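You operate a simulated robot arm through the tools that you are given. There is no shell and no other tool. Be economical: measure what you need, move in short steps, check, and stop when the job is done.

Carry out the task below with a simulated robot arm. There is one attempt and no reset: what you move stays moved.

Task
Take the bin from the right granite and put it on the top of the grey box. Then take the grey box and put it on the right granite. Then take the grey cover and leave it on the far granite. Then press the go key two times. Then turn the zoom knob to 2. Keep to this order. Set down upright: grey box.

Only the result counts: the job must be done as asked and must still hold three seconds after the hand-in. Knocking over, shifting, dropping, spilling or breaking anything else fails it. A push-on lid holds only when it is set on centred and level and pressed home; a screw cap is set on level and turned clockwise until tight.

Robot
A 7-joint arm with a two-finger parallel gripper on a trunk, on a base that drives. Base frame: it is fixed to the floor where the robot stands at the start and does not move with it; the origin is under the middle of the robot, x ahead of it, y to its left, z up; the surface under the hand at the start is at about z = 0.71. Readings come in m, degrees, newtons and seconds.
With the tool pointing down near the work surface it reaches from about 0.28 to 0.72 m from the robot's upright axis, wherever it stands. Its first joint turns from -143.0 to 143.0 degrees. Places, roughly: bin (16x24x13 cm) [0.5, -0.1, 0.7]; far granite [-2.1, -0.3, 0.7]; go key [3.4, 0.6, 1]; grey box [-1.75, -0.75, 0.75]; grey cover (15x17x6 cm) [0.5, 0.4, 0.7]; right granite [1.4, 0.2, 0.7]; top of the grey box [1.7, -2.1, 0.7]; zoom knob [0.1, -5.3, 0.9]. Payload 3 kg.
The TCP is the grasp point between the finger pads, 0.03 m short of the fingertips. In the tool frame z runs along the fingers and y along their closing line. The gripper opens to 0.094 m. The fingers are 0.028 m wide and 0.01 m thick; the gripper's body (0.05 by 0.096 m) begins 0.055 m behind the TCP.
Orientation is that of the tool frame in the base frame, as [roll, pitch, yaw] about the fixed x, y, z axes, in that order (R = Rz(yaw) Ry(pitch) Rx(roll)). With the fingers straight down and closing along the base's y, the tool's x points along the base's -x, its y along +y and its z along -z.

Tools
- The arm moves only by the tool play_rows. Its argument "rows" is one flat list of numbers, 7 for each row, row after row: the turn, a rotation vector about the tool's x, y, z in degrees, then the shift along the tool's x, y, z in m, then the opening, from 0 (shut) to 1 (fully open). In form: [wx, wy, wz, x, y, z, claw, wx, wy, wz, x, y, z, claw, ...]. A call has 1 to 8 rows; each row shifts and turns the commanded pose from where the row before left it, along the tool's axes as they then stand. Rows are played at 5 a second. More than 0.05 m and 8.6 degrees between two rows, or a gripper value outside its range, and nothing of the call is played. Where a pose cannot be reached the arm comes as near as it can. A force on the tool above 40 N (or 10 N above the force at the start of the call, whichever is more), or a blocked arm, ends the call early, and 0.2 s more pass. Each finger travels about 0.045 m/s and halts on what it meets, pressing with about 37 N; the grip force reading is that of the motor and also rises with nothing between the fingers. The clock runs only during rows and for 0.2 s after the last one: add rows that do not move to give the fingers time. It gives the time, the measured TCP pose, the force on the tool (base axes), the opening and the grip force at its end, in the units of the frame above (readings bear some noise), with the torque about the TCP (base axes, N m) and any sound that the robot's microphone picked up.
- Cameras (640 x 400 px; columns grow to the right, rows downward): "scene" is now at [0.0452, 0.1294, 1.7109]; the picture's right is [-0.11, -0.99, 0.00], its down [-0.85, 0.09, -0.52] and it looks along [0.52, -0.06, -0.85] (base axes); focal length 278 px, centre (320, 200). "wrist" rides on the gripper at [0.076, 0.014, -0.102] in the tool frame; the picture's right is [-0.18, 0.98, 0.00], its down [-0.75, -0.14, -0.64] and it looks along [-0.63, -0.12, 0.77] (tool axes); focal length 243 px, centre (320, 200). There is no depth. A picture from a camera that has moved, and an enlarged one, comes with that camera's place and axes in the base frame and with its lens. The place of the scene camera against the robot may be out by one fixed shift of up to 0.012 m in any direction.
- capture(camera): a new picture of that camera. No time passes.
- lift_body(by): slides the trunk up (or, below 0, down) by that many m; the arm and the scene camera ride with it, the base frame stays. It gives what a move gives, with no picture.
- steer(legs): drives the robot by 1 to 6 legs, each [ahead, left, turn to the left] in m, m and degrees, along the robot's own axes; the way and the turn of a leg run together, so that a leg with both is an arc; at most 1.5 m and 180 degrees a leg. The arm and the cameras ride along, it lands a little off, and it stops where it bumps. It gives what a move gives.
- aim_head(pan, tilt): turns the head with the scene camera to pan (to the left, within 143 degrees either way) and tilt (down, from -29 to 69), counted from straight ahead of the robot. It gives what a move gives.
- enlarge(camera, box): a new picture of the part [left, top, right, bottom] of that camera's present view, enlarged. No time passes.
- finish_job(): hands the job in; it is judged then, once.

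Work in short steps. Places have to be worked out from the pictures, the camera data and where the tool is seen: move nearer, look again, correct. Check each grasp and each placing, and mend what went wrong. You have 165 turns and 112 pictures in all, those below and enlarged ones among them. Open the gripper and draw the arm clear of the work before you hand the job in, unless the task says otherwise; then end with one line.

The tools are called after ">>>" by a JSON object that holds its "name" and its "arguments". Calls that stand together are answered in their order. play_rows: Moves the arm, as the interface text tells. Its arguments: {"type":"object","properties":{"rows":{"type":"array"}},"required":["rows"]} The other tools are called the same way: lift_body (by) slides the trunk up or down; steer (legs) drives the base; aim_head (pan, tilt) turns the head that bears the scene camera; capture (camera) takes a picture; enlarge (camera, box) takes an enlarged picture of a part of a camera's view; finish_job () hands the job in.

At the start:

```text
clock: 0.0
position: [0.5847, 0.2968, 1.0174]
tcp_rot: [-180.0, -0.1, -180.0]
force: [-0.1, 0.2, 0.2]
ft_torque: [-0.04, -0.01, 0.03]
width: 0.0942
finger_force: 0.0
trunk travel left (down, up): [-0.175, 0.215]
robot x, y, heading: [0.0023, -0.0016, 0.0]
head pan, tilt: [-6.2, 58.6]
```

scene: 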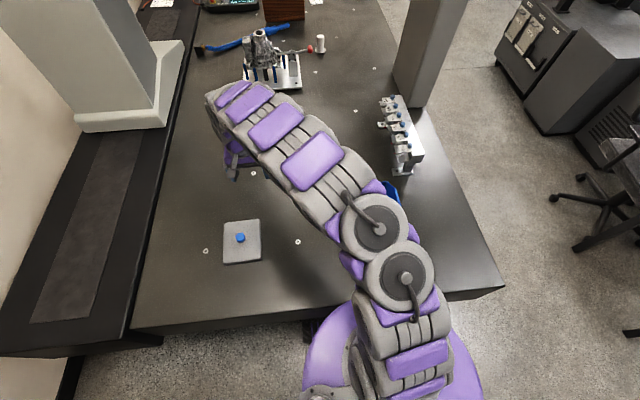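
wrist: 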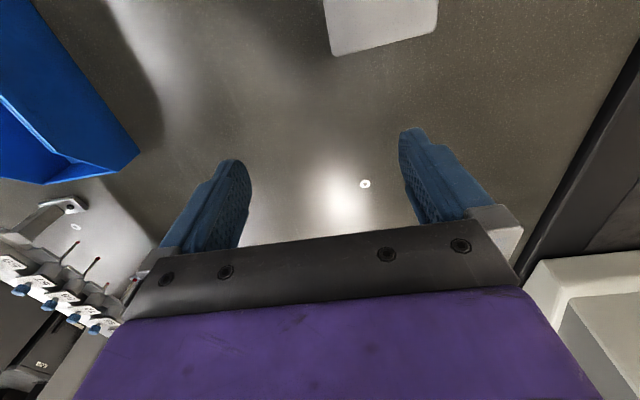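

The bin is partly hidden behind the arm, so I will look around with the head to find the places.

>>> {"name": "aim_head", "arguments": {"pan": -50, "tilt": 25}}

>>> {"name": "capture", "arguments": {"camera": "scene"}}

>>> {"name": "aim_head", "arguments": {"pan": -140, "tilt": 25}}

>>> {"name": "capture", "arguments": {"camera": "scene"}}

>>> {"name": "aim_head", "arguments": {"pan": 130, "tilt": 25}}

>>> {"name": "capture", "arguments": {"camera": "scene"}}

>>> {"name": "aim_head", "arguments": {"pan": 10, "tilt": 25}}

>>> {"name": "capture", "arguments": {"camera": "scene"}}

```text
clock: 1.1
position: [0.5823, 0.2955, 1.019]
tcp_rot: [180.0, 0.0, -179.9]
force: [0.1, -0.1, 0.3]
ft_torque: [0.01, -0.01, -0.01]
width: 0.0942
finger_force: 0.1
trunk travel left (down, up): [-0.175, 0.215]
robot x, y, heading: [0.0016, -0.0036, 0.0]
head pan, tilt: [-50.0, 25.0]
```

```text
109 pictures are left
camera scene: at [0.0368, 0.0664, 1.7595], right [-0.77, -0.64, 0.0], down [-0.27, 0.32, -0.91], along [0.58, -0.69, -0.42], focal length 278 px, centre (320, 200)
```

scene: 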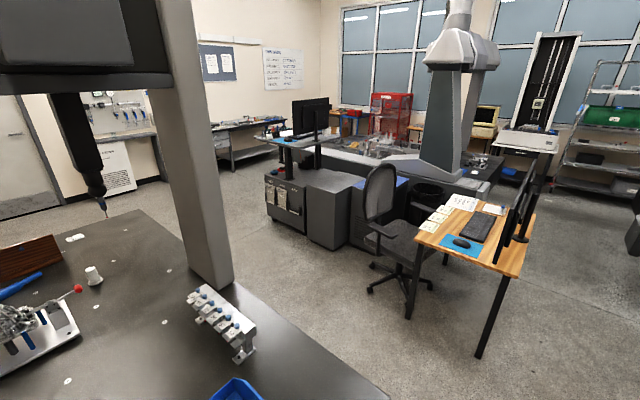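

```text
clock: 2.8
position: [0.5832, 0.2958, 1.0176]
tcp_rot: [-180.0, 0.0, 180.0]
force: [0.2, -0.4, -0.6]
ft_torque: [-0.02, 0.03, 0.01]
width: 0.0943
finger_force: 0.1
trunk travel left (down, up): [-0.175, 0.215]
robot x, y, heading: [0.0009, -0.0011, -0.1]
head pan, tilt: [-140.0, 25.0]
```

```text
108 pictures are left
camera scene: at [-0.0932, 0.0776, 1.7598], right [-0.64, 0.77, 0.0], down [0.32, 0.27, -0.91], along [-0.69, -0.58, -0.42], focal length 278 px, centre (320, 200)
```

scene: 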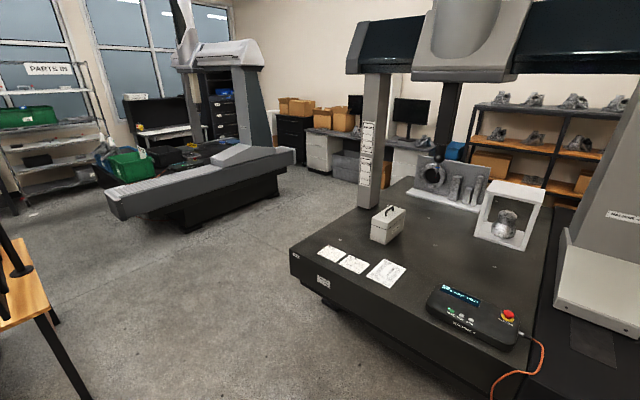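

```text
clock: 6.5
position: [0.5824, 0.2966, 1.0175]
tcp_rot: [180.0, 0.0, 180.0]
force: [0.1, -0.6, 0.1]
ft_torque: [-0.01, 0.01, -0.02]
width: 0.094
finger_force: 0.0
trunk travel left (down, up): [-0.175, 0.215]
robot x, y, heading: [0.0006, 0.0028, -0.0]
head pan, tilt: [130.0, 25.0]
```

```text
107 pictures are left
camera scene: at [-0.0818, 0.2077, 1.7595], right [0.77, 0.64, 0.0], down [0.27, -0.33, -0.91], along [-0.58, 0.69, -0.42], focal length 278 px, centre (320, 200)
```

scene: 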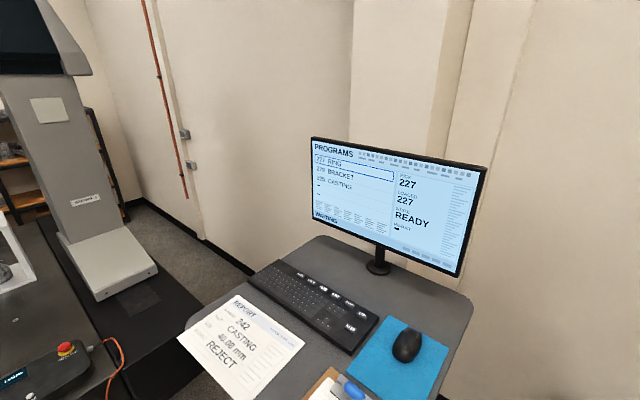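

```text
clock: 8.5
position: [0.5832, 0.2959, 1.0179]
tcp_rot: [179.9, 0.0, 179.9]
force: [0.1, 0.0, 0.6]
ft_torque: [0.03, 0.0, 0.0]
width: 0.0942
finger_force: 0.1
trunk travel left (down, up): [-0.175, 0.215]
robot x, y, heading: [0.0011, -0.0013, -0.1]
head pan, tilt: [10.0, 25.0]
```

```text
106 pictures are left
camera scene: at [0.0683, 0.153, 1.7592], right [0.17, -0.98, 0.0], down [-0.42, -0.08, -0.91], along [0.89, 0.16, -0.43], focal length 278 px, centre (320, 200)
```

scene: 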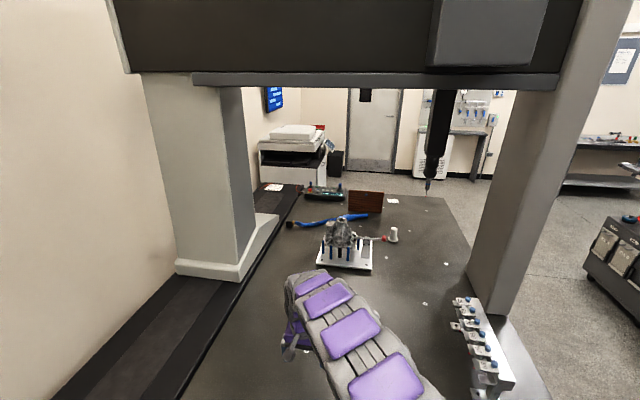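

Right granite is ahead, far granite behind with the handled grey box, and the top of the dark cabinet is at [1.7,-2.1]. I look at the bin and cover closely.

>>> {"name": "aim_head", "arguments": {"pan": -45, "tilt": 58}}

>>> {"name": "capture", "arguments": {"camera": "scene"}}

>>> {"name": "enlarge", "arguments": {"camera": "wrist", "box": [0, 0, 320, 200]}}

```text
clock: 9.7
position: [0.5834, 0.2957, 1.0186]
tcp_rot: [180.0, 0.0, 179.9]
force: [-0.8, -0.2, -0.2]
ft_torque: [-0.02, 0.03, -0.02]
width: 0.0942
finger_force: 0.1
trunk travel left (down, up): [-0.175, 0.215]
robot x, y, heading: [-0.0032, -0.0015, -0.1]
head pan, tilt: [-45.0, 58.0]
```

```text
105 pictures are left
camera scene: at [0.0262, 0.0881, 1.7118], right [-0.71, -0.71, 0.0], down [-0.6, 0.6, -0.53], along [0.37, -0.38, -0.85], focal length 278 px, centre (320, 200)
```

scene: 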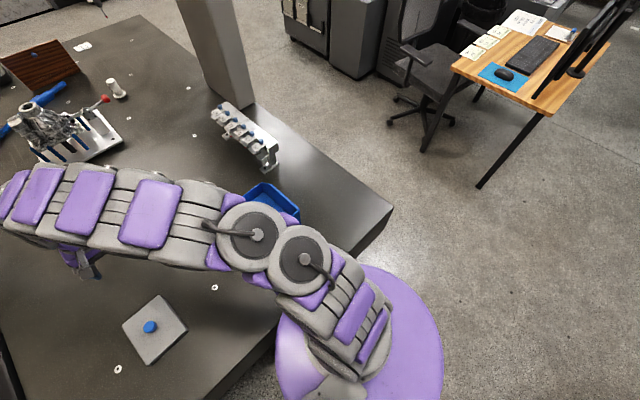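

```text
2.00 times, centred on (160, 100) of wrist
camera zoom: at [0.5064, 0.3109, 1.1197], right [0.18, 0.98, 0.0], down [0.75, -0.14, 0.64], along [0.63, -0.12, -0.77], focal length 485 px, centre (640, 400)
```

zoom: 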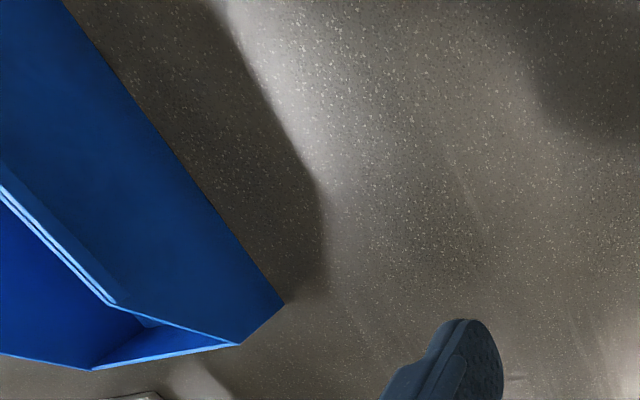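

The bin is an open-front part bin turned at an angle. I shift the hand to over it, staying high, to see it with the wrist camera.

>>> {"name": "play_rows", "arguments": {"rows": [0, 0, 0, 0.025, -0.042, 0, 1, 0, 0, 0, 0.025, -0.042, 0, 1, 0, 0, 0, 0.025, -0.042, 0, 1, 0, 0, 0, 0.025, -0.042, 0, 1, 0, 0, 0, 0.025, -0.042, 0, 1, 0, 0, 0, 0.025, -0.042, 0, 1, 0, 0, 0, 0.025, -0.042, 0, 1, 0, 0, 0, 0.025, -0.042, 0, 1]}}

>>> {"name": "capture", "arguments": {"camera": "wrist"}}

>>> {"name": "capture", "arguments": {"camera": "scene"}}

```text
clock: 11.5
position: [0.3809, -0.0426, 1.0153]
tcp_rot: [179.8, 0.2, -179.9]
force: [0.5, 0.6, -0.2]
ft_torque: [-0.01, 0.0, -0.01]
width: 0.0941
finger_force: 0.0
trunk travel left (down, up): [-0.175, 0.215]
robot x, y, heading: [0.0004, -0.0026, -0.1]
head pan, tilt: [-45.0, 58.0]
```

```text
103 pictures are left
camera wrist: at [0.3052, -0.0266, 1.1179], right [0.18, 0.98, 0.0], down [0.75, -0.14, 0.64], along [0.63, -0.12, -0.77], focal length 243 px, centre (320, 200)
```

wrist: 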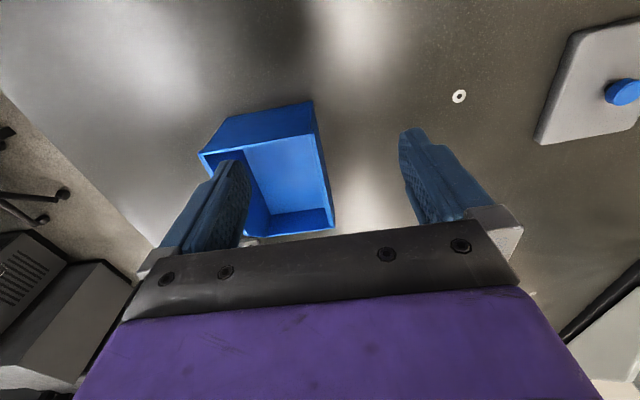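

```text
102 pictures are left
camera scene: at [0.0235, 0.0814, 1.7122], right [-0.71, -0.71, 0.0], down [-0.6, 0.6, -0.53], along [0.37, -0.37, -0.85], focal length 278 px, centre (320, 200)
```

scene: 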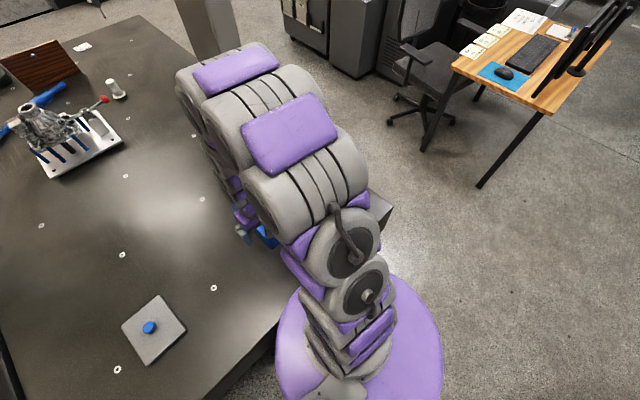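

The bin is empty with its tall back toward the robot. I enlarge to measure its edges.

>>> {"name": "enlarge", "arguments": {"camera": "wrist", "box": [180, 80, 372, 250]}}

```text
2.35 times, centred on (276, 165) of wrist
camera zoom: at [0.3052, -0.0266, 1.1179], right [0.18, 0.98, 0.0], down [0.75, -0.14, 0.64], along [0.63, -0.12, -0.77], focal length 571 px, centre (424, 282)
```

zoom: 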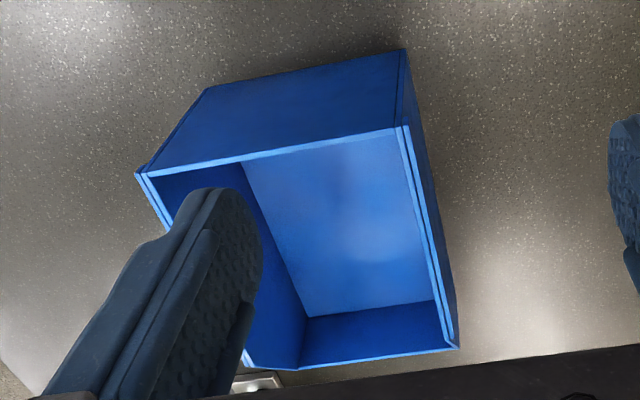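

Bin's rim is at z≈0.84, back wall at x≈0.43, left wall y≈-0.061, right wall y≈-0.21. I will straddle the left wall at x≈0.53, first hovering with tips above the rim.

>>> {"name": "play_rows", "arguments": {"rows": [0, 0, 0, -0.0375, -0.0045, 0.0, 1, 0, 0, 0, -0.0375, -0.0045, 0.01, 1, 0, 0, 0, -0.0375, -0.0045, 0.035, 1, 0, 0, 0, -0.0375, -0.0045, 0.045, 1, 0, 0, 0, 0, 0, 0.0225, 1, 0, 0, 0, 0, 0, 0, 1]}}

>>> {"name": "capture", "arguments": {"camera": "wrist"}}

```text
refused: row 3 steps farther than a row can; nothing moved
```

```text
100 pictures are left
camera wrist: at [0.3052, -0.0266, 1.1179], right [0.18, 0.98, 0.0], down [0.75, -0.14, 0.64], along [0.63, -0.12, -0.77], focal length 243 px, centre (320, 200)
```

wrist: 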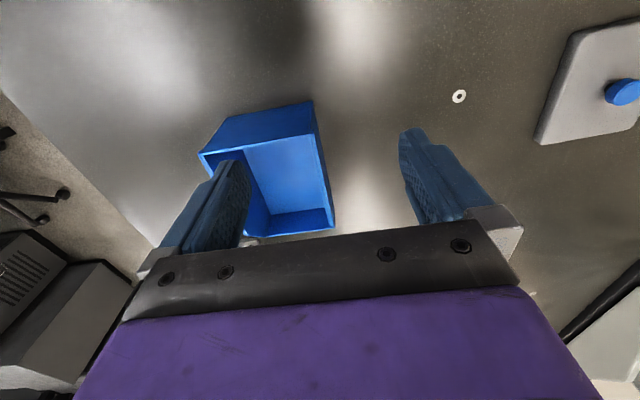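

One row was too long; I replay with smaller steps.

>>> {"name": "play_rows", "arguments": {"rows": [0, 0, 0, -0.0375, -0.0045, 0.0, 1, 0, 0, 0, -0.0375, -0.0045, 0.015, 1, 0, 0, 0, -0.0375, -0.0045, 0.025, 1, 0, 0, 0, -0.0375, -0.0045, 0.025, 1, 0, 0, 0, 0, 0, 0.045, 1, 0, 0, 0, 0, 0, 0, 1]}}

>>> {"name": "capture", "arguments": {"camera": "wrist"}}

```text
clock: 12.9
position: [0.5331, -0.0585, 0.9084]
tcp_rot: [179.9, 0.1, -180.0]
force: [0.4, 0.1, 0.8]
ft_torque: [0.02, 0.01, 0.01]
width: 0.094
finger_force: 0.1
trunk travel left (down, up): [-0.175, 0.215]
robot x, y, heading: [0.0003, 0.0009, -0.2]
head pan, tilt: [-45.0, 58.0]
```

```text
99 pictures are left
camera wrist: at [0.4561, -0.0448, 1.01], right [0.18, 0.98, 0.0], down [0.75, -0.14, 0.64], along [0.63, -0.12, -0.77], focal length 243 px, centre (320, 200)
```

wrist: 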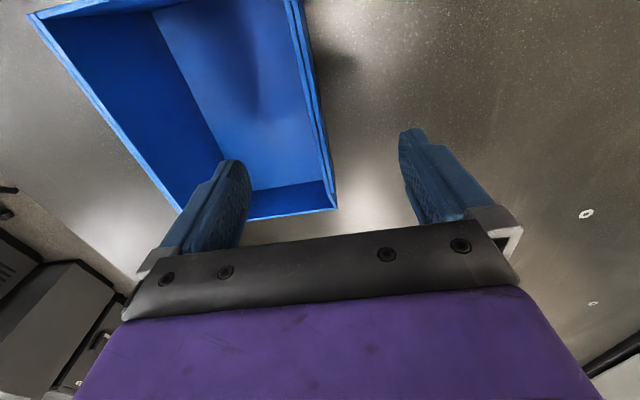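

Triangulating: back rim z≈0.83, front lip z≈0.766 at x≈0.67, left wall at y≈-0.063. I descend to z≈0.795 and close.

>>> {"name": "play_rows", "arguments": {"rows": [0, 0, 0, 0, -0.004, 0.04, 1, 0, 0, 0, 0, 0, 0.04, 1, 0, 0, 0, 0, 0, 0.033, 1, 0, 0, 0, 0, 0, 0, 0, 0, 0, 0, 0, 0, 0, 0, 0, 0, 0, 0, 0, 0, 0, 0, 0, 0, 0, 0, 0, 0, 0]}}

>>> {"name": "play_rows", "arguments": {"rows": [0, 0, 0, 0, 0, 0, 0, 0, 0, 0, 0, 0, 0, 0]}}

>>> {"name": "capture", "arguments": {"camera": "wrist"}}

```text
refused: rows must hold 7 numbers for each row
```

```text
clock: 13.5
position: [0.5326, -0.0598, 0.9082]
tcp_rot: [179.9, 0.1, -180.0]
force: [0.0, -0.7, 0.5]
ft_torque: [-0.01, 0.01, 0.03]
width: 0.0411
finger_force: 0.1
trunk travel left (down, up): [-0.175, 0.215]
robot x, y, heading: [0.0018, 0.0027, -0.1]
head pan, tilt: [-45.0, 58.0]
```

```text
98 pictures are left
camera wrist: at [0.4562, -0.0447, 1.0099], right [0.18, 0.98, 0.0], down [0.75, -0.14, 0.64], along [0.63, -0.12, -0.77], focal length 243 px, centre (320, 200)
```

wrist: 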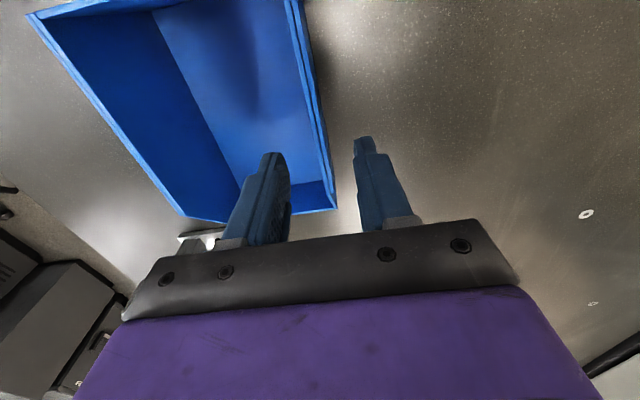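

Rows were miscounted; fingers merely half closed in air. The wall is centred between the fingers; I reopen, descend to z≈0.803 and close.

>>> {"name": "play_rows", "arguments": {"rows": [0, 0, 0, 0, -0.003, 0, 1, 0, 0, 0, 0, 0, 0, 1, 0, 0, 0, 0, 0, 0.035, 1, 0, 0, 0, 0, 0, 0.035, 1, 0, 0, 0, 0, 0, 0.035, 1, 0, 0, 0, 0, 0, 0, 0, 0, 0, 0, 0, 0, 0, 0, 0, 0, 0, 0, 0, 0, 0]}}

>>> {"name": "play_rows", "arguments": {"rows": [0, 0, 0, 0, 0, 0, 0, 0, 0, 0, 0, 0, 0, 0, 0, 0, 0, 0, 0, 0, 0, 0, 0, 0, 0, 0, 0, 0]}}

>>> {"name": "capture", "arguments": {"camera": "wrist"}}

```text
clock: 15.3
position: [0.5321, -0.062, 0.8033]
tcp_rot: [179.9, 0.0, 180.0]
force: [-0.3, -0.4, 0.7]
ft_torque: [0.02, 0.01, 0.01]
width: 0.023
finger_force: 0.0
trunk travel left (down, up): [-0.175, 0.215]
robot x, y, heading: [-0.0045, 0.0007, -0.0]
head pan, tilt: [-45.0, 58.0]
```

```text
clock: 16.3
position: [0.5335, -0.0631, 0.8046]
tcp_rot: [179.9, -0.1, -180.0]
force: [-0.8, -0.3, -0.4]
ft_torque: [-0.08, -0.04, 0.02]
width: 0.0081
finger_force: 37.3
trunk travel left (down, up): [-0.175, 0.215]
robot x, y, heading: [-0.0037, 0.0013, 0.1]
head pan, tilt: [-45.0, 58.0]
```

```text
97 pictures are left
camera wrist: at [0.4561, -0.0482, 0.905], right [0.18, 0.98, 0.0], down [0.75, -0.14, 0.64], along [0.63, -0.12, -0.77], focal length 243 px, centre (320, 200)
```

wrist: 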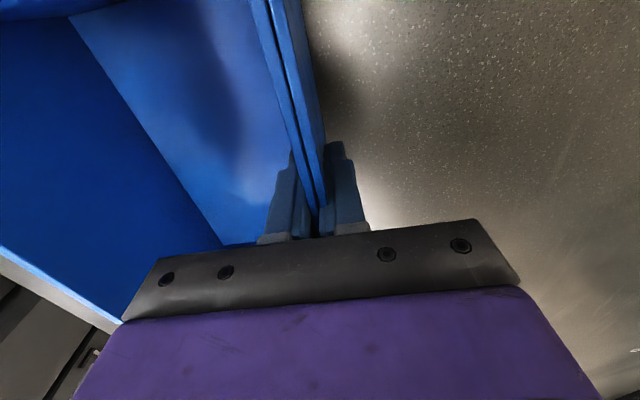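

Wall gripped (8 mm). I lift to clear and check for weight and tilt.

>>> {"name": "play_rows", "arguments": {"rows": [0, 0, 0, 0, 0, -0.01, 0, 0, 0, 0, 0, 0, -0.02, 0, 0, 0, 0, 0, 0, -0.03, 0, 0, 0, 0, 0, 0, -0.04, 0, 0, 0, 0, 0, 0, -0.04, 0, 0, 0, 0, 0, 0, -0.04, 0, 0, 0, 0, 0, 0, 0, 0]}}

>>> {"name": "capture", "arguments": {"camera": "wrist"}}

>>> {"name": "capture", "arguments": {"camera": "scene"}}

```text
clock: 17.9
position: [0.5315, -0.0627, 0.9806]
tcp_rot: [179.8, 0.0, -180.0]
force: [0.2, 0.5, -1.6]
ft_torque: [0.13, -0.03, -0.04]
width: 0.0081
finger_force: 37.4
trunk travel left (down, up): [-0.175, 0.215]
robot x, y, heading: [0.003, -0.0023, 0.1]
head pan, tilt: [-45.0, 58.0]
```

```text
96 pictures are left
camera wrist: at [0.4556, -0.0479, 1.0829], right [0.18, 0.98, 0.0], down [0.75, -0.14, 0.64], along [0.63, -0.12, -0.77], focal length 243 px, centre (320, 200)
```

wrist: 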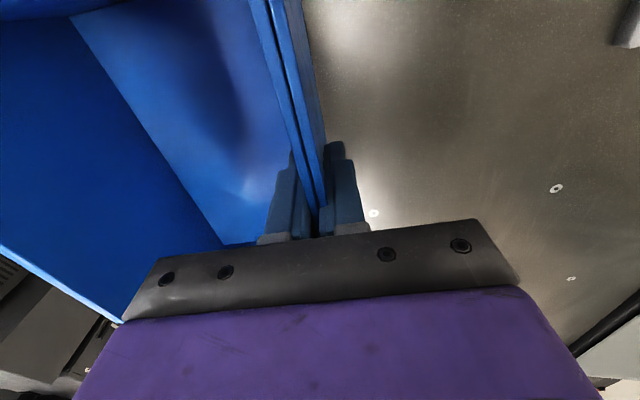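

```text
95 pictures are left
camera scene: at [0.0266, 0.0842, 1.712], right [-0.71, -0.71, 0.0], down [-0.6, 0.6, -0.53], along [0.37, -0.37, -0.85], focal length 278 px, centre (320, 200)
```

scene: 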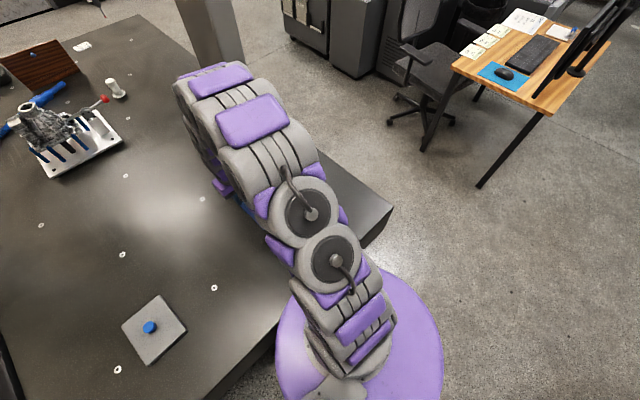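

The bin is held level. Now view the cabinet region to plan the drive.

>>> {"name": "aim_head", "arguments": {"pan": -55, "tilt": 25}}

>>> {"name": "enlarge", "arguments": {"camera": "scene", "box": [160, 100, 480, 300]}}

```text
clock: 18.9
position: [0.5309, -0.062, 0.9821]
tcp_rot: [179.9, 0.1, -180.0]
force: [-0.1, -0.2, -1.5]
ft_torque: [0.14, 0.03, 0.01]
width: 0.008
finger_force: 36.8
trunk travel left (down, up): [-0.175, 0.215]
robot x, y, heading: [-0.0025, 0.0006, 0.1]
head pan, tilt: [-55.0, 25.0]
```

```text
2.00 times, centred on (320, 200) of scene
camera zoom: at [0.0303, 0.0573, 1.7596], right [-0.82, -0.57, 0.0], down [-0.25, 0.35, -0.91], along [0.52, -0.74, -0.42], focal length 557 px, centre (320, 200)
```

zoom: 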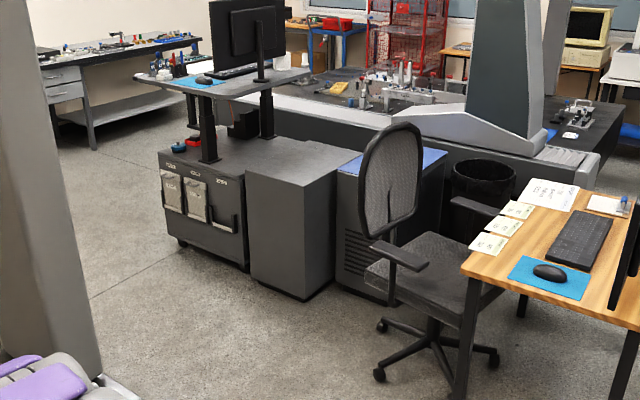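

The target dark box top spans about x 1.48–1.88, y -1.9…-2.5, z≈0.7, facing +y. I drive back, right, ahead along the aisle and turn right to face it.

>>> {"name": "steer", "arguments": {"legs": [[-0.3, 0, 0], [0, -1.08, 0], [1.1, 0, 0], [1.0, 0, 0], [0, 0, -90]]}}

>>> {"name": "aim_head", "arguments": {"pan": 0, "tilt": 45}}

>>> {"name": "capture", "arguments": {"camera": "scene"}}

```text
clock: 40.0
position: [1.7326, -1.6285, 0.9811]
tcp_rot: [180.0, 0.0, 89.9]
force: [0.3, -0.1, -1.9]
ft_torque: [0.03, -0.13, 0.03]
width: 0.0081
finger_force: 36.7
trunk travel left (down, up): [-0.175, 0.215]
robot x, y, heading: [1.7933, -1.0963, -90.2]
head pan, tilt: [-55.0, 25.0]
```

```text
clock: 41.2
position: [1.7336, -1.6262, 0.9822]
tcp_rot: [179.9, 0.0, 89.9]
force: [-0.7, 0.6, -2.9]
ft_torque: [0.02, -0.13, -0.01]
width: 0.0078
finger_force: 36.8
trunk travel left (down, up): [-0.175, 0.215]
robot x, y, heading: [1.7967, -1.0955, -90.0]
head pan, tilt: [0.0, 45.0]
```

```text
93 pictures are left
camera scene: at [1.9395, -1.1608, 1.7291], right [-1.0, 0.0, 0.0], down [0.0, 0.71, -0.71], along [0.0, -0.71, -0.71], focal length 278 px, centre (320, 200)
```

scene: 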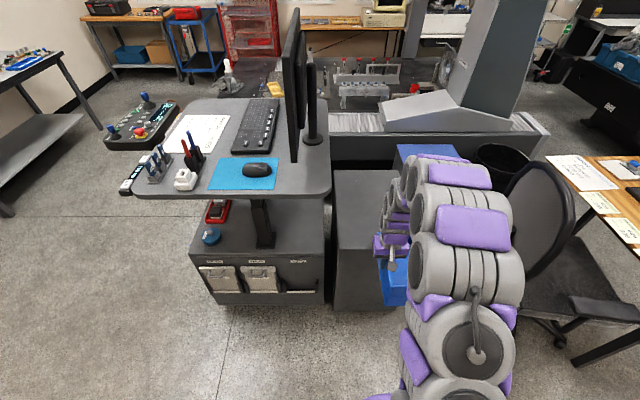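

The box top's left edge is x≈1.86, front y≈-1.88, back ≈-2.42. The bin hangs at a good x already; I drive ahead 0.38.

>>> {"name": "steer", "arguments": {"legs": [[0.38, 0, 0]]}}

>>> {"name": "capture", "arguments": {"camera": "scene"}}

>>> {"name": "capture", "arguments": {"camera": "wrist"}}

```text
clock: 43.6
position: [1.7265, -2.0124, 0.9824]
tcp_rot: [179.9, 0.0, 89.5]
force: [0.2, -0.3, -3.0]
ft_torque: [0.01, -0.1, -0.01]
width: 0.008
finger_force: 37.0
trunk travel left (down, up): [-0.175, 0.215]
robot x, y, heading: [1.7949, -1.4826, -90.3]
head pan, tilt: [0.0, 45.0]
```

```text
92 pictures are left
camera scene: at [1.9365, -1.547, 1.729], right [-1.0, 0.01, 0.0], down [0.01, 0.71, -0.7], along [-0.01, -0.7, -0.71], focal length 278 px, centre (320, 200)
```

scene: 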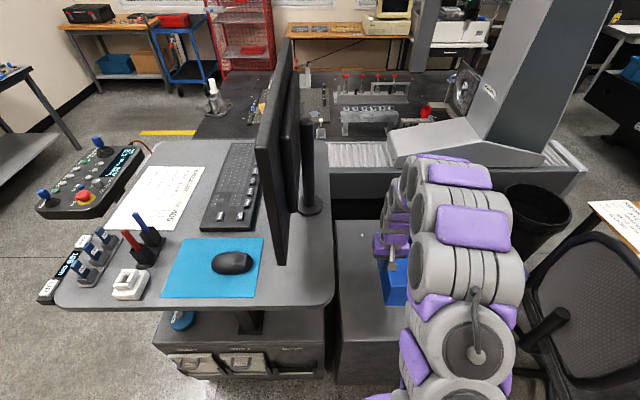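

```text
91 pictures are left
camera wrist: at [1.7417, -1.9347, 1.0831], right [0.98, -0.19, 0.0], down [-0.15, -0.75, 0.64], along [-0.12, -0.63, -0.77], focal length 243 px, centre (320, 200)
```

wrist: 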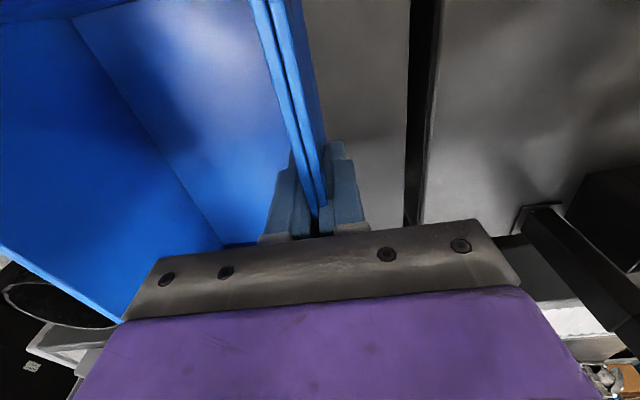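

I extend 9 cm forward and lower most of the way, then feel for contact in small steps.

>>> {"name": "play_rows", "arguments": {"rows": [0, 0, 0, -0.045, 0, 0, 0, 0, 0, 0, -0.045, 0, 0, 0, 0, 0, 0, 0, 0, 0.04, 0, 0, 0, 0, 0, 0, 0.04, 0, 0, 0, 0, 0, 0, 0.04, 0, 0, 0, 0, 0, 0, 0.03, 0, 0, 0, 0, 0, 0, 0, 0]}}

>>> {"name": "capture", "arguments": {"camera": "scene"}}

>>> {"name": "capture", "arguments": {"camera": "wrist"}}

```text
clock: 45.2
position: [1.7289, -2.0976, 0.8343]
tcp_rot: [179.9, 0.1, 89.7]
force: [-0.5, -0.2, -1.4]
ft_torque: [0.0, -0.17, 0.04]
width: 0.0082
finger_force: 37.3
trunk travel left (down, up): [-0.175, 0.215]
robot x, y, heading: [1.7947, -1.482, -90.4]
head pan, tilt: [0.0, 45.0]
```

```text
90 pictures are left
camera scene: at [1.937, -1.5468, 1.729], right [-1.0, 0.01, 0.0], down [0.01, 0.71, -0.7], along [-0.01, -0.7, -0.71], focal length 278 px, centre (320, 200)
```

scene: 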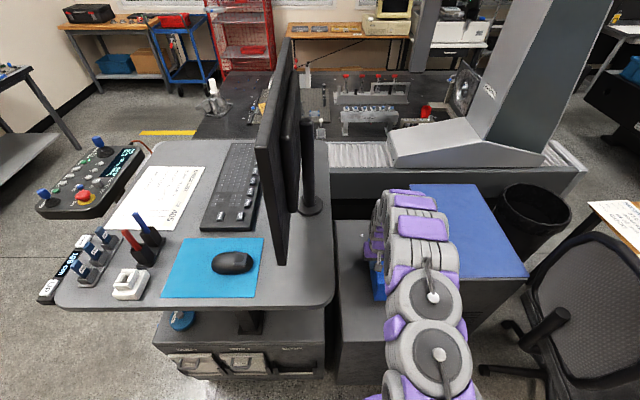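

```text
89 pictures are left
camera wrist: at [1.7423, -2.0205, 0.9353], right [0.98, -0.19, 0.0], down [-0.15, -0.75, 0.64], along [-0.12, -0.63, -0.76], focal length 243 px, centre (320, 200)
```

wrist: 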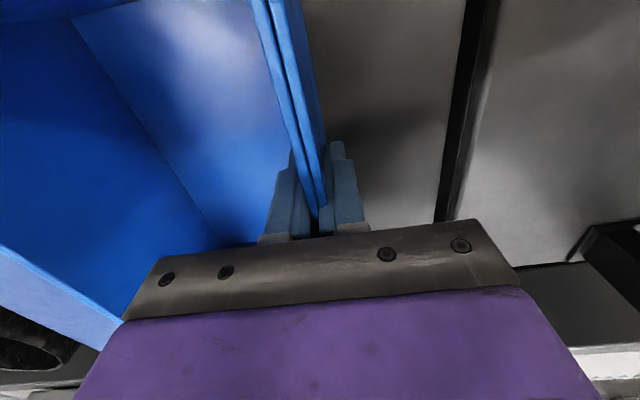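

Now small guarded steps down.

>>> {"name": "play_rows", "arguments": {"rows": [0, 0, 0, 0, 0, 0.012, 0, 0, 0, 0, 0, 0, 0.01, 0, 0, 0, 0, 0, 0, 0.006, 0, 0, 0, 0, 0, 0, 0.004, 0, 0, 0, 0, 0, 0, 0.004, 0, 0, 0, 0, 0, 0, 0, 0]}}

```text
clock: 46.6
position: [1.7266, -2.0982, 0.7977]
tcp_rot: [180.0, 0.2, 89.6]
force: [-0.4, 0.0, -1.1]
ft_torque: [-0.01, -0.16, -0.02]
width: 0.0081
finger_force: 36.3
trunk travel left (down, up): [-0.175, 0.215]
robot x, y, heading: [1.7954, -1.4826, -90.4]
head pan, tilt: [0.0, 45.0]
```

>>> {"name": "play_rows", "arguments": {"rows": [0, 0, 0, 0, 0, 0.004, 0, 0, 0, 0, 0, 0, 0.004, 0, 0, 0, 0, 0, 0, 0.003, 0, 0, 0, 0, 0, 0, 0.003, 0, 0, 0, 0, 0, 0, 0, 0]}}

>>> {"name": "capture", "arguments": {"camera": "wrist"}}

```text
clock: 47.9
position: [1.7264, -2.1003, 0.7847]
tcp_rot: [-180.0, 0.4, 89.5]
force: [-1.7, -0.3, 33.0]
ft_torque: [-0.12, 0.1, -0.04]
width: 0.0082
finger_force: 37.2
trunk travel left (down, up): [-0.175, 0.215]
robot x, y, heading: [1.7935, -1.4791, -90.5]
head pan, tilt: [0.0, 45.0]
```

```text
88 pictures are left
camera wrist: at [1.7415, -2.0226, 0.8861], right [0.98, -0.19, 0.0], down [-0.15, -0.75, 0.65], along [-0.12, -0.64, -0.76], focal length 243 px, centre (320, 200)
```

wrist: 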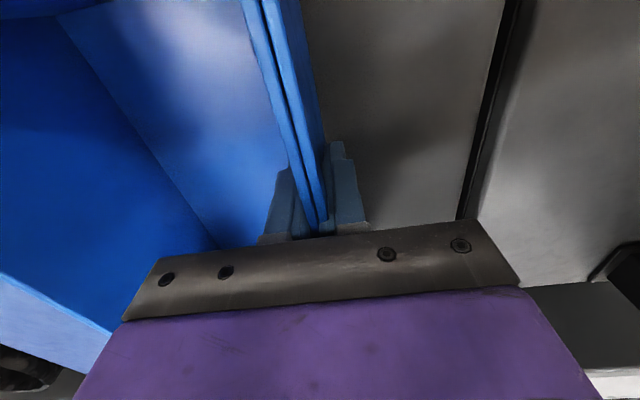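

Contact made (33 N) at z≈0.785. I ease up 2 mm, open fully, and rise straight.

>>> {"name": "play_rows", "arguments": {"rows": [0, 0, 0, 0, 0, -0.002, 0, 0, 0, 0, 0, 0, 0, 0.1, 0, 0, 0, 0, 0, 0, 0.4, 0, 0, 0, 0, 0, 0, 0.4, 0, 0, 0, 0, 0, 0, 0.4, 0, 0, 0, 0, 0, -0.01, 0.4, 0, 0, 0, 0, 0, -0.03, 0.4, 0, 0, 0, 0, 0, -0.04, 0.4]}}

>>> {"name": "play_rows", "arguments": {"rows": [0, 0, 0, 0, 0, -0.04, 0.4, 0, 0, 0, 0, 0, -0.04, 0.4, 0, 0, 0, 0, 0, -0.04, 0.4, 0, 0, 0, 0.045, 0, 0, 0.4, 0, 0, 0, 0.045, 0, 0, 0.4]}}

>>> {"name": "capture", "arguments": {"camera": "wrist"}}

>>> {"name": "capture", "arguments": {"camera": "scene"}}

```text
clock: 49.6
position: [1.7277, -2.0979, 0.8652]
tcp_rot: [179.9, 0.1, 89.6]
force: [-0.5, 0.8, 0.3]
ft_torque: [-0.01, 0.05, 0.0]
width: 0.0376
finger_force: 0.1
trunk travel left (down, up): [-0.175, 0.215]
robot x, y, heading: [1.7918, -1.48, -90.6]
head pan, tilt: [0.0, 45.0]
```

```text
clock: 50.9
position: [1.7283, -2.0085, 0.9842]
tcp_rot: [179.9, 0.2, 89.4]
force: [0.4, 0.4, 0.0]
ft_torque: [0.01, 0.03, -0.01]
width: 0.0376
finger_force: 0.0
trunk travel left (down, up): [-0.175, 0.215]
robot x, y, heading: [1.7969, -1.4813, -90.4]
head pan, tilt: [0.0, 45.0]
```

```text
87 pictures are left
camera wrist: at [1.7425, -1.9311, 1.0866], right [0.98, -0.19, 0.0], down [-0.15, -0.75, 0.65], along [-0.12, -0.63, -0.76], focal length 243 px, centre (320, 200)
```

wrist: 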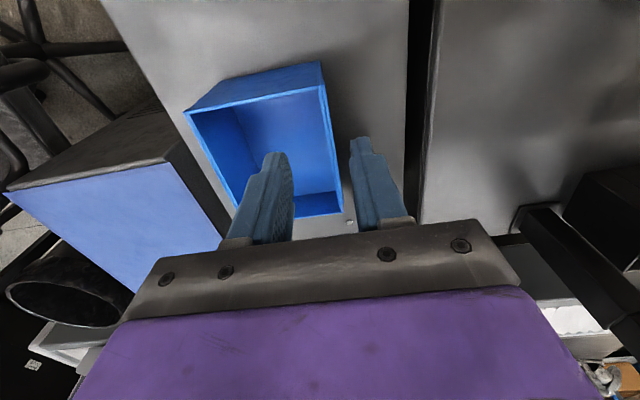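

```text
86 pictures are left
camera scene: at [1.9369, -1.5438, 1.7291], right [-1.0, 0.01, 0.0], down [0.01, 0.71, -0.71], along [-0.01, -0.71, -0.71], focal length 278 px, centre (320, 200)
```

scene: 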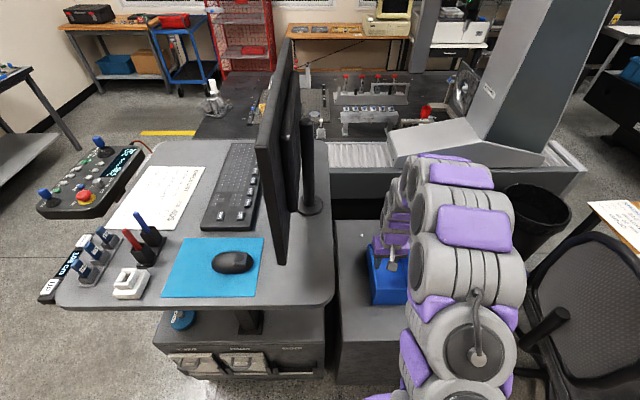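

Bin stands on the grey cabinet. I back out, turn right to face -x, and drive along the aisle toward the far granite.

>>> {"name": "steer", "arguments": {"legs": [[-0.4, 0, 0], [0, 0, -90], [1.3, 0, 0], [0.8, 0, 0]]}}

>>> {"name": "aim_head", "arguments": {"pan": 0, "tilt": 30}}

>>> {"name": "capture", "arguments": {"camera": "scene"}}

```text
clock: 67.3
position: [-0.8353, -0.937, 0.9841]
tcp_rot: [179.9, 0.2, -2.0]
force: [-0.5, 0.3, -0.2]
ft_torque: [0.03, -0.01, 0.0]
width: 0.0375
finger_force: 0.2
trunk travel left (down, up): [-0.175, 0.215]
robot x, y, heading: [-0.3058, -1.0201, 178.0]
head pan, tilt: [0.0, 45.0]
```

```text
clock: 68.0
position: [-0.8326, -0.9369, 0.9862]
tcp_rot: [180.0, 0.2, -1.9]
force: [-0.4, -0.2, -0.7]
ft_torque: [-0.02, 0.0, 0.0]
width: 0.0375
finger_force: 0.0
trunk travel left (down, up): [-0.175, 0.215]
robot x, y, heading: [-0.3059, -1.0191, 178.0]
head pan, tilt: [0.0, 30.0]
```

```text
85 pictures are left
camera scene: at [-0.3751, -1.1622, 1.7516], right [0.03, 1.0, 0.0], down [0.5, -0.02, -0.86], along [-0.86, 0.03, -0.5], focal length 278 px, centre (320, 200)
```

scene: 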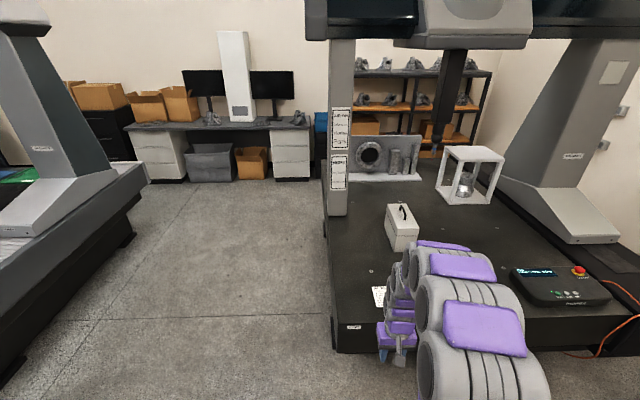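

The floor right of the far granite is clear. I will approach the grey box from that side: move away, turn to face +y, then slide left to it.

>>> {"name": "steer", "arguments": {"legs": [[0.3, 0.6, 0], [0, 0, -88], [0, 1.15, 0]]}}

>>> {"name": "aim_head", "arguments": {"pan": 0, "tilt": 45}}

>>> {"name": "capture", "arguments": {"camera": "scene"}}

```text
clock: 80.9
position: [-1.7122, -1.127, 0.9854]
tcp_rot: [179.7, 0.3, -88.0]
force: [0.4, -1.4, -0.5]
ft_torque: [-0.03, 0.0, 0.02]
width: 0.0377
finger_force: 0.1
trunk travel left (down, up): [-0.175, 0.215]
robot x, y, heading: [-1.7574, -1.6531, 91.9]
head pan, tilt: [0.0, 30.0]
```

```text
clock: 81.7
position: [-1.715, -1.1276, 0.9856]
tcp_rot: [179.8, 0.3, -88.0]
force: [0.0, -0.2, -1.0]
ft_torque: [0.01, 0.01, -0.03]
width: 0.0378
finger_force: 0.0
trunk travel left (down, up): [-0.175, 0.215]
robot x, y, heading: [-1.7573, -1.6556, 92.0]
head pan, tilt: [0.0, 45.0]
```

```text
84 pictures are left
camera scene: at [-1.8978, -1.6111, 1.7291], right [1.0, 0.03, 0.0], down [0.02, -0.71, -0.71], along [-0.02, 0.71, -0.71], focal length 278 px, centre (320, 200)
```

scene: 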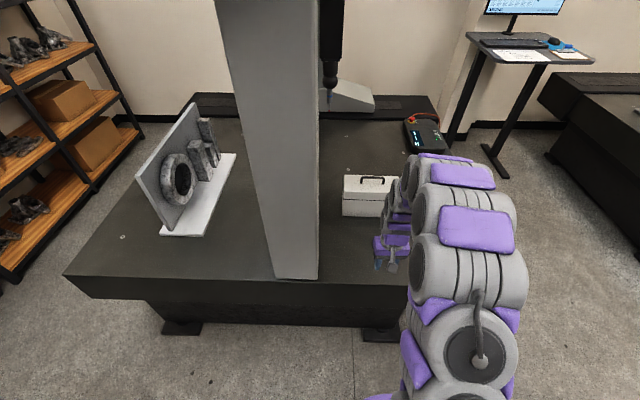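

The box has its handle along x, at about (-1.71,-0.62); top ~0.85. The granite edge is y≈-1.047. I drive ahead 0.36 and look with the wrist camera.

>>> {"name": "steer", "arguments": {"legs": [[0.36, 0, -2]]}}

>>> {"name": "capture", "arguments": {"camera": "scene"}}

>>> {"name": "capture", "arguments": {"camera": "wrist"}}

```text
clock: 84.0
position: [-1.7025, -0.7645, 0.9853]
tcp_rot: [179.9, 0.3, -90.0]
force: [-0.7, 0.2, -0.6]
ft_torque: [-0.03, -0.01, 0.03]
width: 0.0376
finger_force: 0.1
trunk travel left (down, up): [-0.175, 0.215]
robot x, y, heading: [-1.7641, -1.2897, 89.8]
head pan, tilt: [0.0, 45.0]
```

```text
83 pictures are left
camera scene: at [-1.9022, -1.2415, 1.729], right [1.0, 0.0, 0.0], down [0.0, -0.71, -0.7], along [0.0, 0.7, -0.71], focal length 278 px, centre (320, 200)
```

scene: 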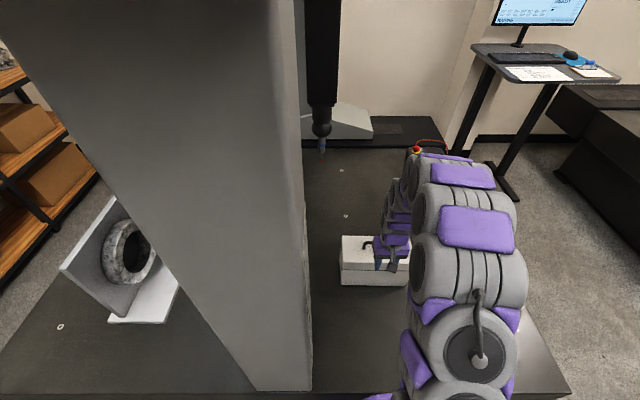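

```text
82 pictures are left
camera wrist: at [-1.7172, -0.8407, 1.0869], right [-0.98, 0.18, 0.0], down [0.14, 0.75, 0.65], along [0.12, 0.64, -0.76], focal length 243 px, centre (320, 200)
```

wrist: 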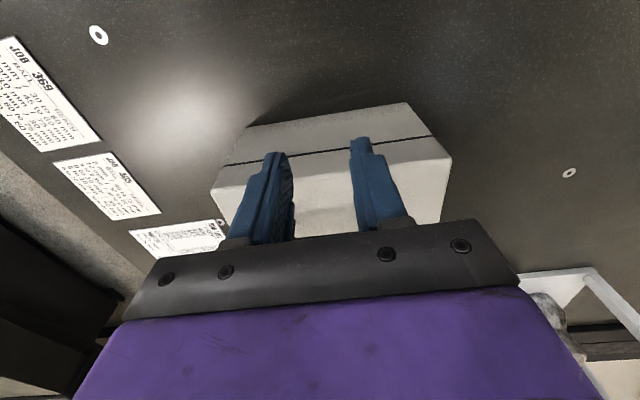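

Box: x -1.82…-1.57, y -0.70…-0.59, lid at z≈0.87, handle along x near (-1.70,-0.645). I rise a bit and turn the tool 90° so the fingers close along y.

>>> {"name": "play_rows", "arguments": {"rows": [0, 0, 8.2, 0, 0, -0.02, 1, 0, 0, 8.2, 0, 0, -0.02, 1, 0, 0, 8.2, 0, 0, 0, 1, 0, 0, 8.2, 0, 0, 0, 1, 0, 0, 8.2, 0, 0, 0, 1, 0, 0, 8.2, 0, 0, 0, 1, 0, 0, 8.2, 0, 0, 0, 1, 0, 0, 8.2, 0, 0, 0, 1]}}

>>> {"name": "play_rows", "arguments": {"rows": [0, 0, 8.2, 0, 0, 0, 1, 0, 0, 8.2, 0, 0, 0, 1, 0, 0, 8.0, 0, 0, 0, 1, 0, 0, 0, 0, 0, 0, 1]}}

>>> {"name": "capture", "arguments": {"camera": "wrist"}}

```text
clock: 85.8
position: [-1.7031, -0.7672, 1.0282]
tcp_rot: [179.6, 0.1, -155.7]
force: [0.6, 0.1, -0.2]
ft_torque: [0.0, 0.0, 0.03]
width: 0.0941
finger_force: 0.1
trunk travel left (down, up): [-0.175, 0.215]
robot x, y, heading: [-1.7662, -1.2881, 90.1]
head pan, tilt: [0.0, 45.0]
```

```text
clock: 86.8
position: [-1.7023, -0.767, 1.0269]
tcp_rot: [179.5, -0.1, 179.9]
force: [-0.7, -0.8, 0.1]
ft_torque: [0.02, -0.01, -0.02]
width: 0.094
finger_force: 0.1
trunk travel left (down, up): [-0.175, 0.215]
robot x, y, heading: [-1.7636, -1.2907, 90.0]
head pan, tilt: [0.0, 45.0]
```

```text
81 pictures are left
camera wrist: at [-1.7791, -0.7528, 1.1291], right [0.18, 0.98, 0.01], down [0.75, -0.15, 0.64], along [0.63, -0.11, -0.77], focal length 243 px, centre (320, 200)
```

wrist: 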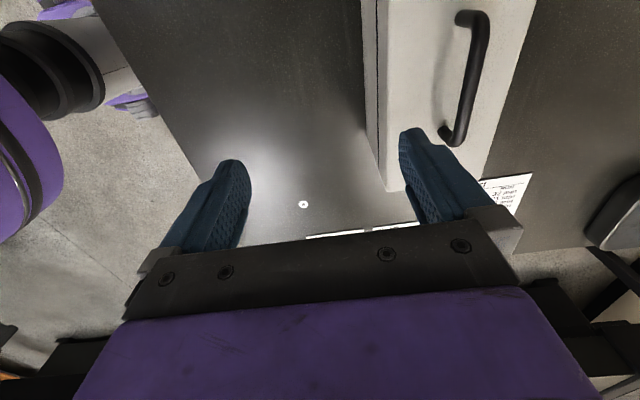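

Handle bar lies at y≈-0.642, x -1.746…-1.65. I move over it and lower to check height.

>>> {"name": "play_rows", "arguments": {"rows": [0, 0, 0, 0, 0.042, 0, 1, 0, 0, 0, 0, 0.042, 0, 1, 0, 0, 0, -0.004, 0.041, 0.0, 1, 0, 0, 0, 0, 0, 0.035, 1, 0, 0, 0, 0, 0, 0.03, 1, 0, 0, 0, 0, 0, 0, 1]}}

>>> {"name": "capture", "arguments": {"camera": "wrist"}}

>>> {"name": "enlarge", "arguments": {"camera": "scene", "box": [320, 190, 440, 300]}}

```text
clock: 88.2
position: [-1.6994, -0.643, 0.9644]
tcp_rot: [179.5, -0.1, 180.0]
force: [0.0, -0.1, -0.5]
ft_torque: [-0.03, 0.03, 0.02]
width: 0.094
finger_force: 0.0
trunk travel left (down, up): [-0.175, 0.215]
robot x, y, heading: [-1.7667, -1.2933, 90.1]
head pan, tilt: [0.0, 45.0]
```

```text
80 pictures are left
camera wrist: at [-1.7763, -0.628, 1.0666], right [0.18, 0.98, 0.01], down [0.75, -0.15, 0.64], along [0.63, -0.11, -0.77], focal length 243 px, centre (320, 200)
```

wrist: 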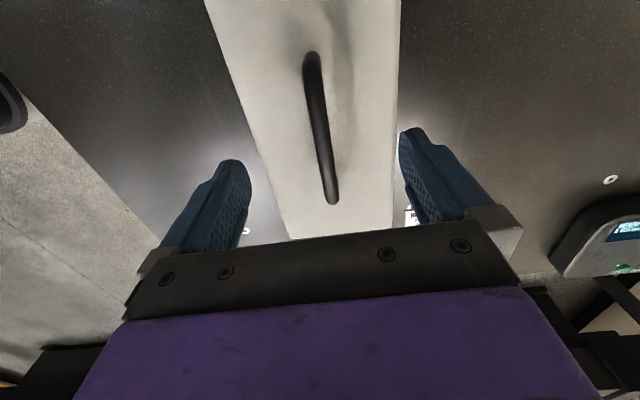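

```text
3.64 times, centred on (380, 245) of scene
camera zoom: at [-1.9022, -1.2421, 1.7291], right [1.0, 0.0, 0.0], down [0.0, -0.71, -0.71], along [0.0, 0.71, -0.71], focal length 1012 px, centre (102, 36)
```

zoom: 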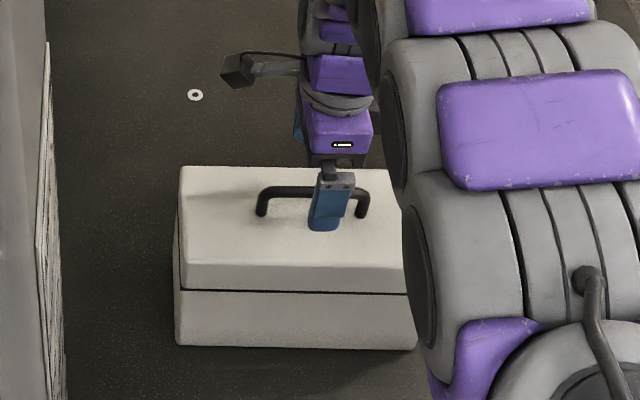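

Bar is roughly at z≈0.89, lid ≈0.86. I descend to z≈0.904 in steps and close.

>>> {"name": "play_rows", "arguments": {"rows": [0, 0, 0, 0, 0, 0.03, 1, 0, 0, 0, 0, 0, 0.02, 1, 0, 0, 0, 0, 0, 0.01, 1, 0, 0, 0, 0, 0, 0, 1]}}

>>> {"name": "enlarge", "arguments": {"camera": "scene", "box": [320, 190, 440, 300]}}

```text
clock: 89.1
position: [-1.701, -0.6408, 0.9118]
tcp_rot: [179.0, 0.1, -180.0]
force: [0.1, -14.3, 33.1]
ft_torque: [-2.21, 0.08, 0.02]
width: 0.0939
finger_force: 0.1
trunk travel left (down, up): [-0.175, 0.215]
robot x, y, heading: [-1.7646, -1.2922, 89.9]
head pan, tilt: [0.0, 45.0]
stopped in row 4: the force on the tool passed its limit at 47 N (the readings are from after the stop); the commanded pose is now the measured one
```

```text
3.64 times, centred on (380, 245) of scene
camera zoom: at [-1.9035, -1.2504, 1.7297], right [1.0, 0.0, 0.0], down [0.0, -0.71, -0.71], along [0.0, 0.71, -0.71], focal length 1012 px, centre (102, 36)
```

zoom: 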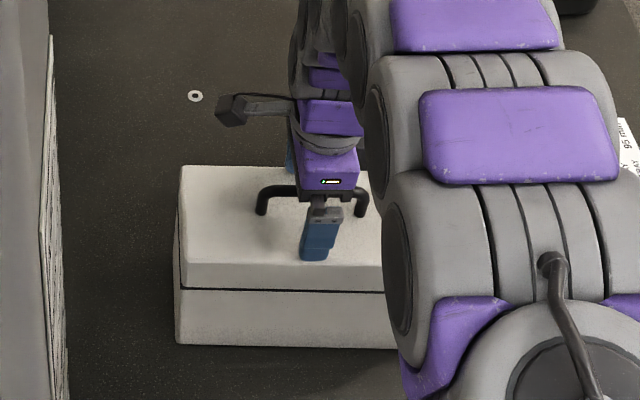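

The near finger touched the lid (z≈0.88), so the bar is near 0.91. I rise 5 mm and close.

>>> {"name": "play_rows", "arguments": {"rows": [0, 0, 0, 0, 0, -0.006, 1, 0, 0, 0, 0, 0, 0, 1, 0, 0, 0, 0, 0, 0, 0.6, 0, 0, 0, 0, 0, 0, 0, 0, 0, 0, 0, 0, 0, 0, 0, 0, 0, 0, 0, 0, 0, 0, 0, 0, 0, 0, 0, 0]}}

>>> {"name": "play_rows", "arguments": {"rows": [0, 0, 0, 0, 0, 0, 0, 0, 0, 0, 0, 0, 0, 0, 0, 0, 0, 0, 0, 0, 0, 0, 0, 0, 0, 0, 0, 0]}}

>>> {"name": "capture", "arguments": {"camera": "wrist"}}

```text
clock: 90.7
position: [-1.7, -0.6385, 0.9135]
tcp_rot: [179.2, 0.1, 180.0]
force: [2.7, -2.2, 0.0]
ft_torque: [-0.01, 0.69, -0.5]
width: 0.0166
finger_force: 25.8
trunk travel left (down, up): [-0.175, 0.215]
robot x, y, heading: [-1.7628, -1.2912, 90.2]
head pan, tilt: [0.0, 45.0]
```

```text
clock: 91.7
position: [-1.6995, -0.6383, 0.9147]
tcp_rot: [179.2, 0.0, -180.0]
force: [0.3, -1.7, 0.0]
ft_torque: [0.01, -0.03, -0.68]
width: 0.0165
finger_force: 36.8
trunk travel left (down, up): [-0.175, 0.215]
robot x, y, heading: [-1.7654, -1.2927, 89.7]
head pan, tilt: [0.0, 45.0]
```

```text
77 pictures are left
camera wrist: at [-1.7759, -0.6247, 1.015], right [0.18, 0.98, 0.02], down [0.75, -0.15, 0.64], along [0.63, -0.11, -0.77], focal length 243 px, centre (320, 200)
```

wrist: 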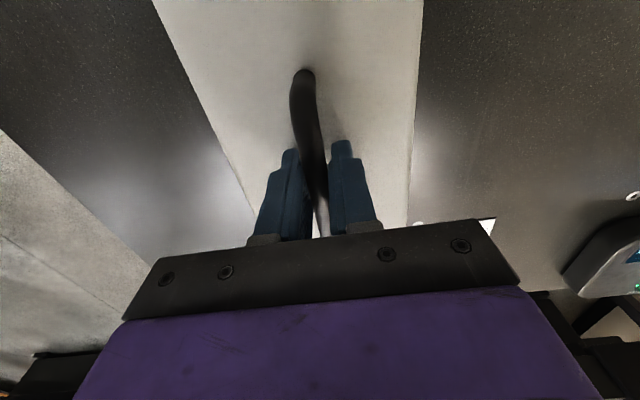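

Handle gripped (16.5 mm). Lift gently 12 cm and check.

>>> {"name": "play_rows", "arguments": {"rows": [0, 0, 0, 0, 0, -0.01, 0, 0, 0, 0, 0, 0, -0.015, 0, 0, 0, 0, 0, 0, -0.025, 0, 0, 0, 0, 0, 0, -0.03, 0, 0, 0, 0, 0, 0, -0.03, 0, 0, 0, 0, 0, 0, -0.02, 0, 0, 0, 0, 0, 0, 0, 0]}}

>>> {"name": "capture", "arguments": {"camera": "scene"}}

>>> {"name": "capture", "arguments": {"camera": "wrist"}}

```text
clock: 93.3
position: [-1.6999, -0.639, 1.0414]
tcp_rot: [179.3, 0.0, -179.9]
force: [0.3, -0.3, -15.6]
ft_torque: [0.01, 0.08, 0.02]
width: 0.0162
finger_force: 36.8
trunk travel left (down, up): [-0.175, 0.215]
robot x, y, heading: [-1.7636, -1.2924, 89.8]
head pan, tilt: [0.0, 45.0]
```

```text
76 pictures are left
camera scene: at [-1.9019, -1.2378, 1.7288], right [1.0, 0.0, 0.0], down [0.0, -0.71, -0.7], along [0.0, 0.7, -0.71], focal length 278 px, centre (320, 200)
```

scene: 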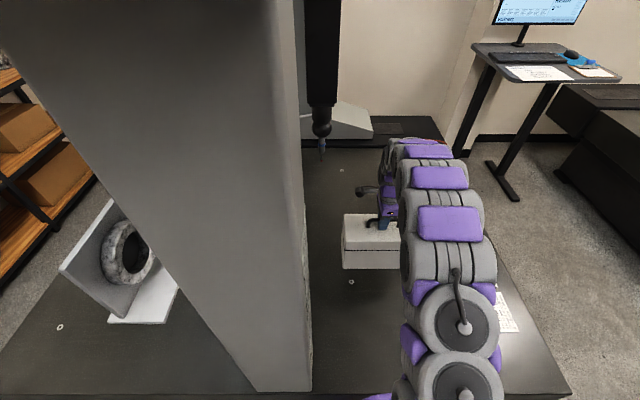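

```text
75 pictures are left
camera wrist: at [-1.7764, -0.626, 1.1432], right [0.18, 0.98, 0.01], down [0.75, -0.15, 0.64], along [0.63, -0.11, -0.77], focal length 243 px, centre (320, 200)
```

wrist: 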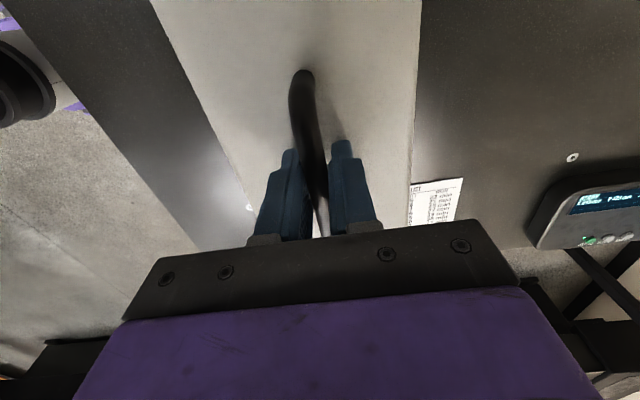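

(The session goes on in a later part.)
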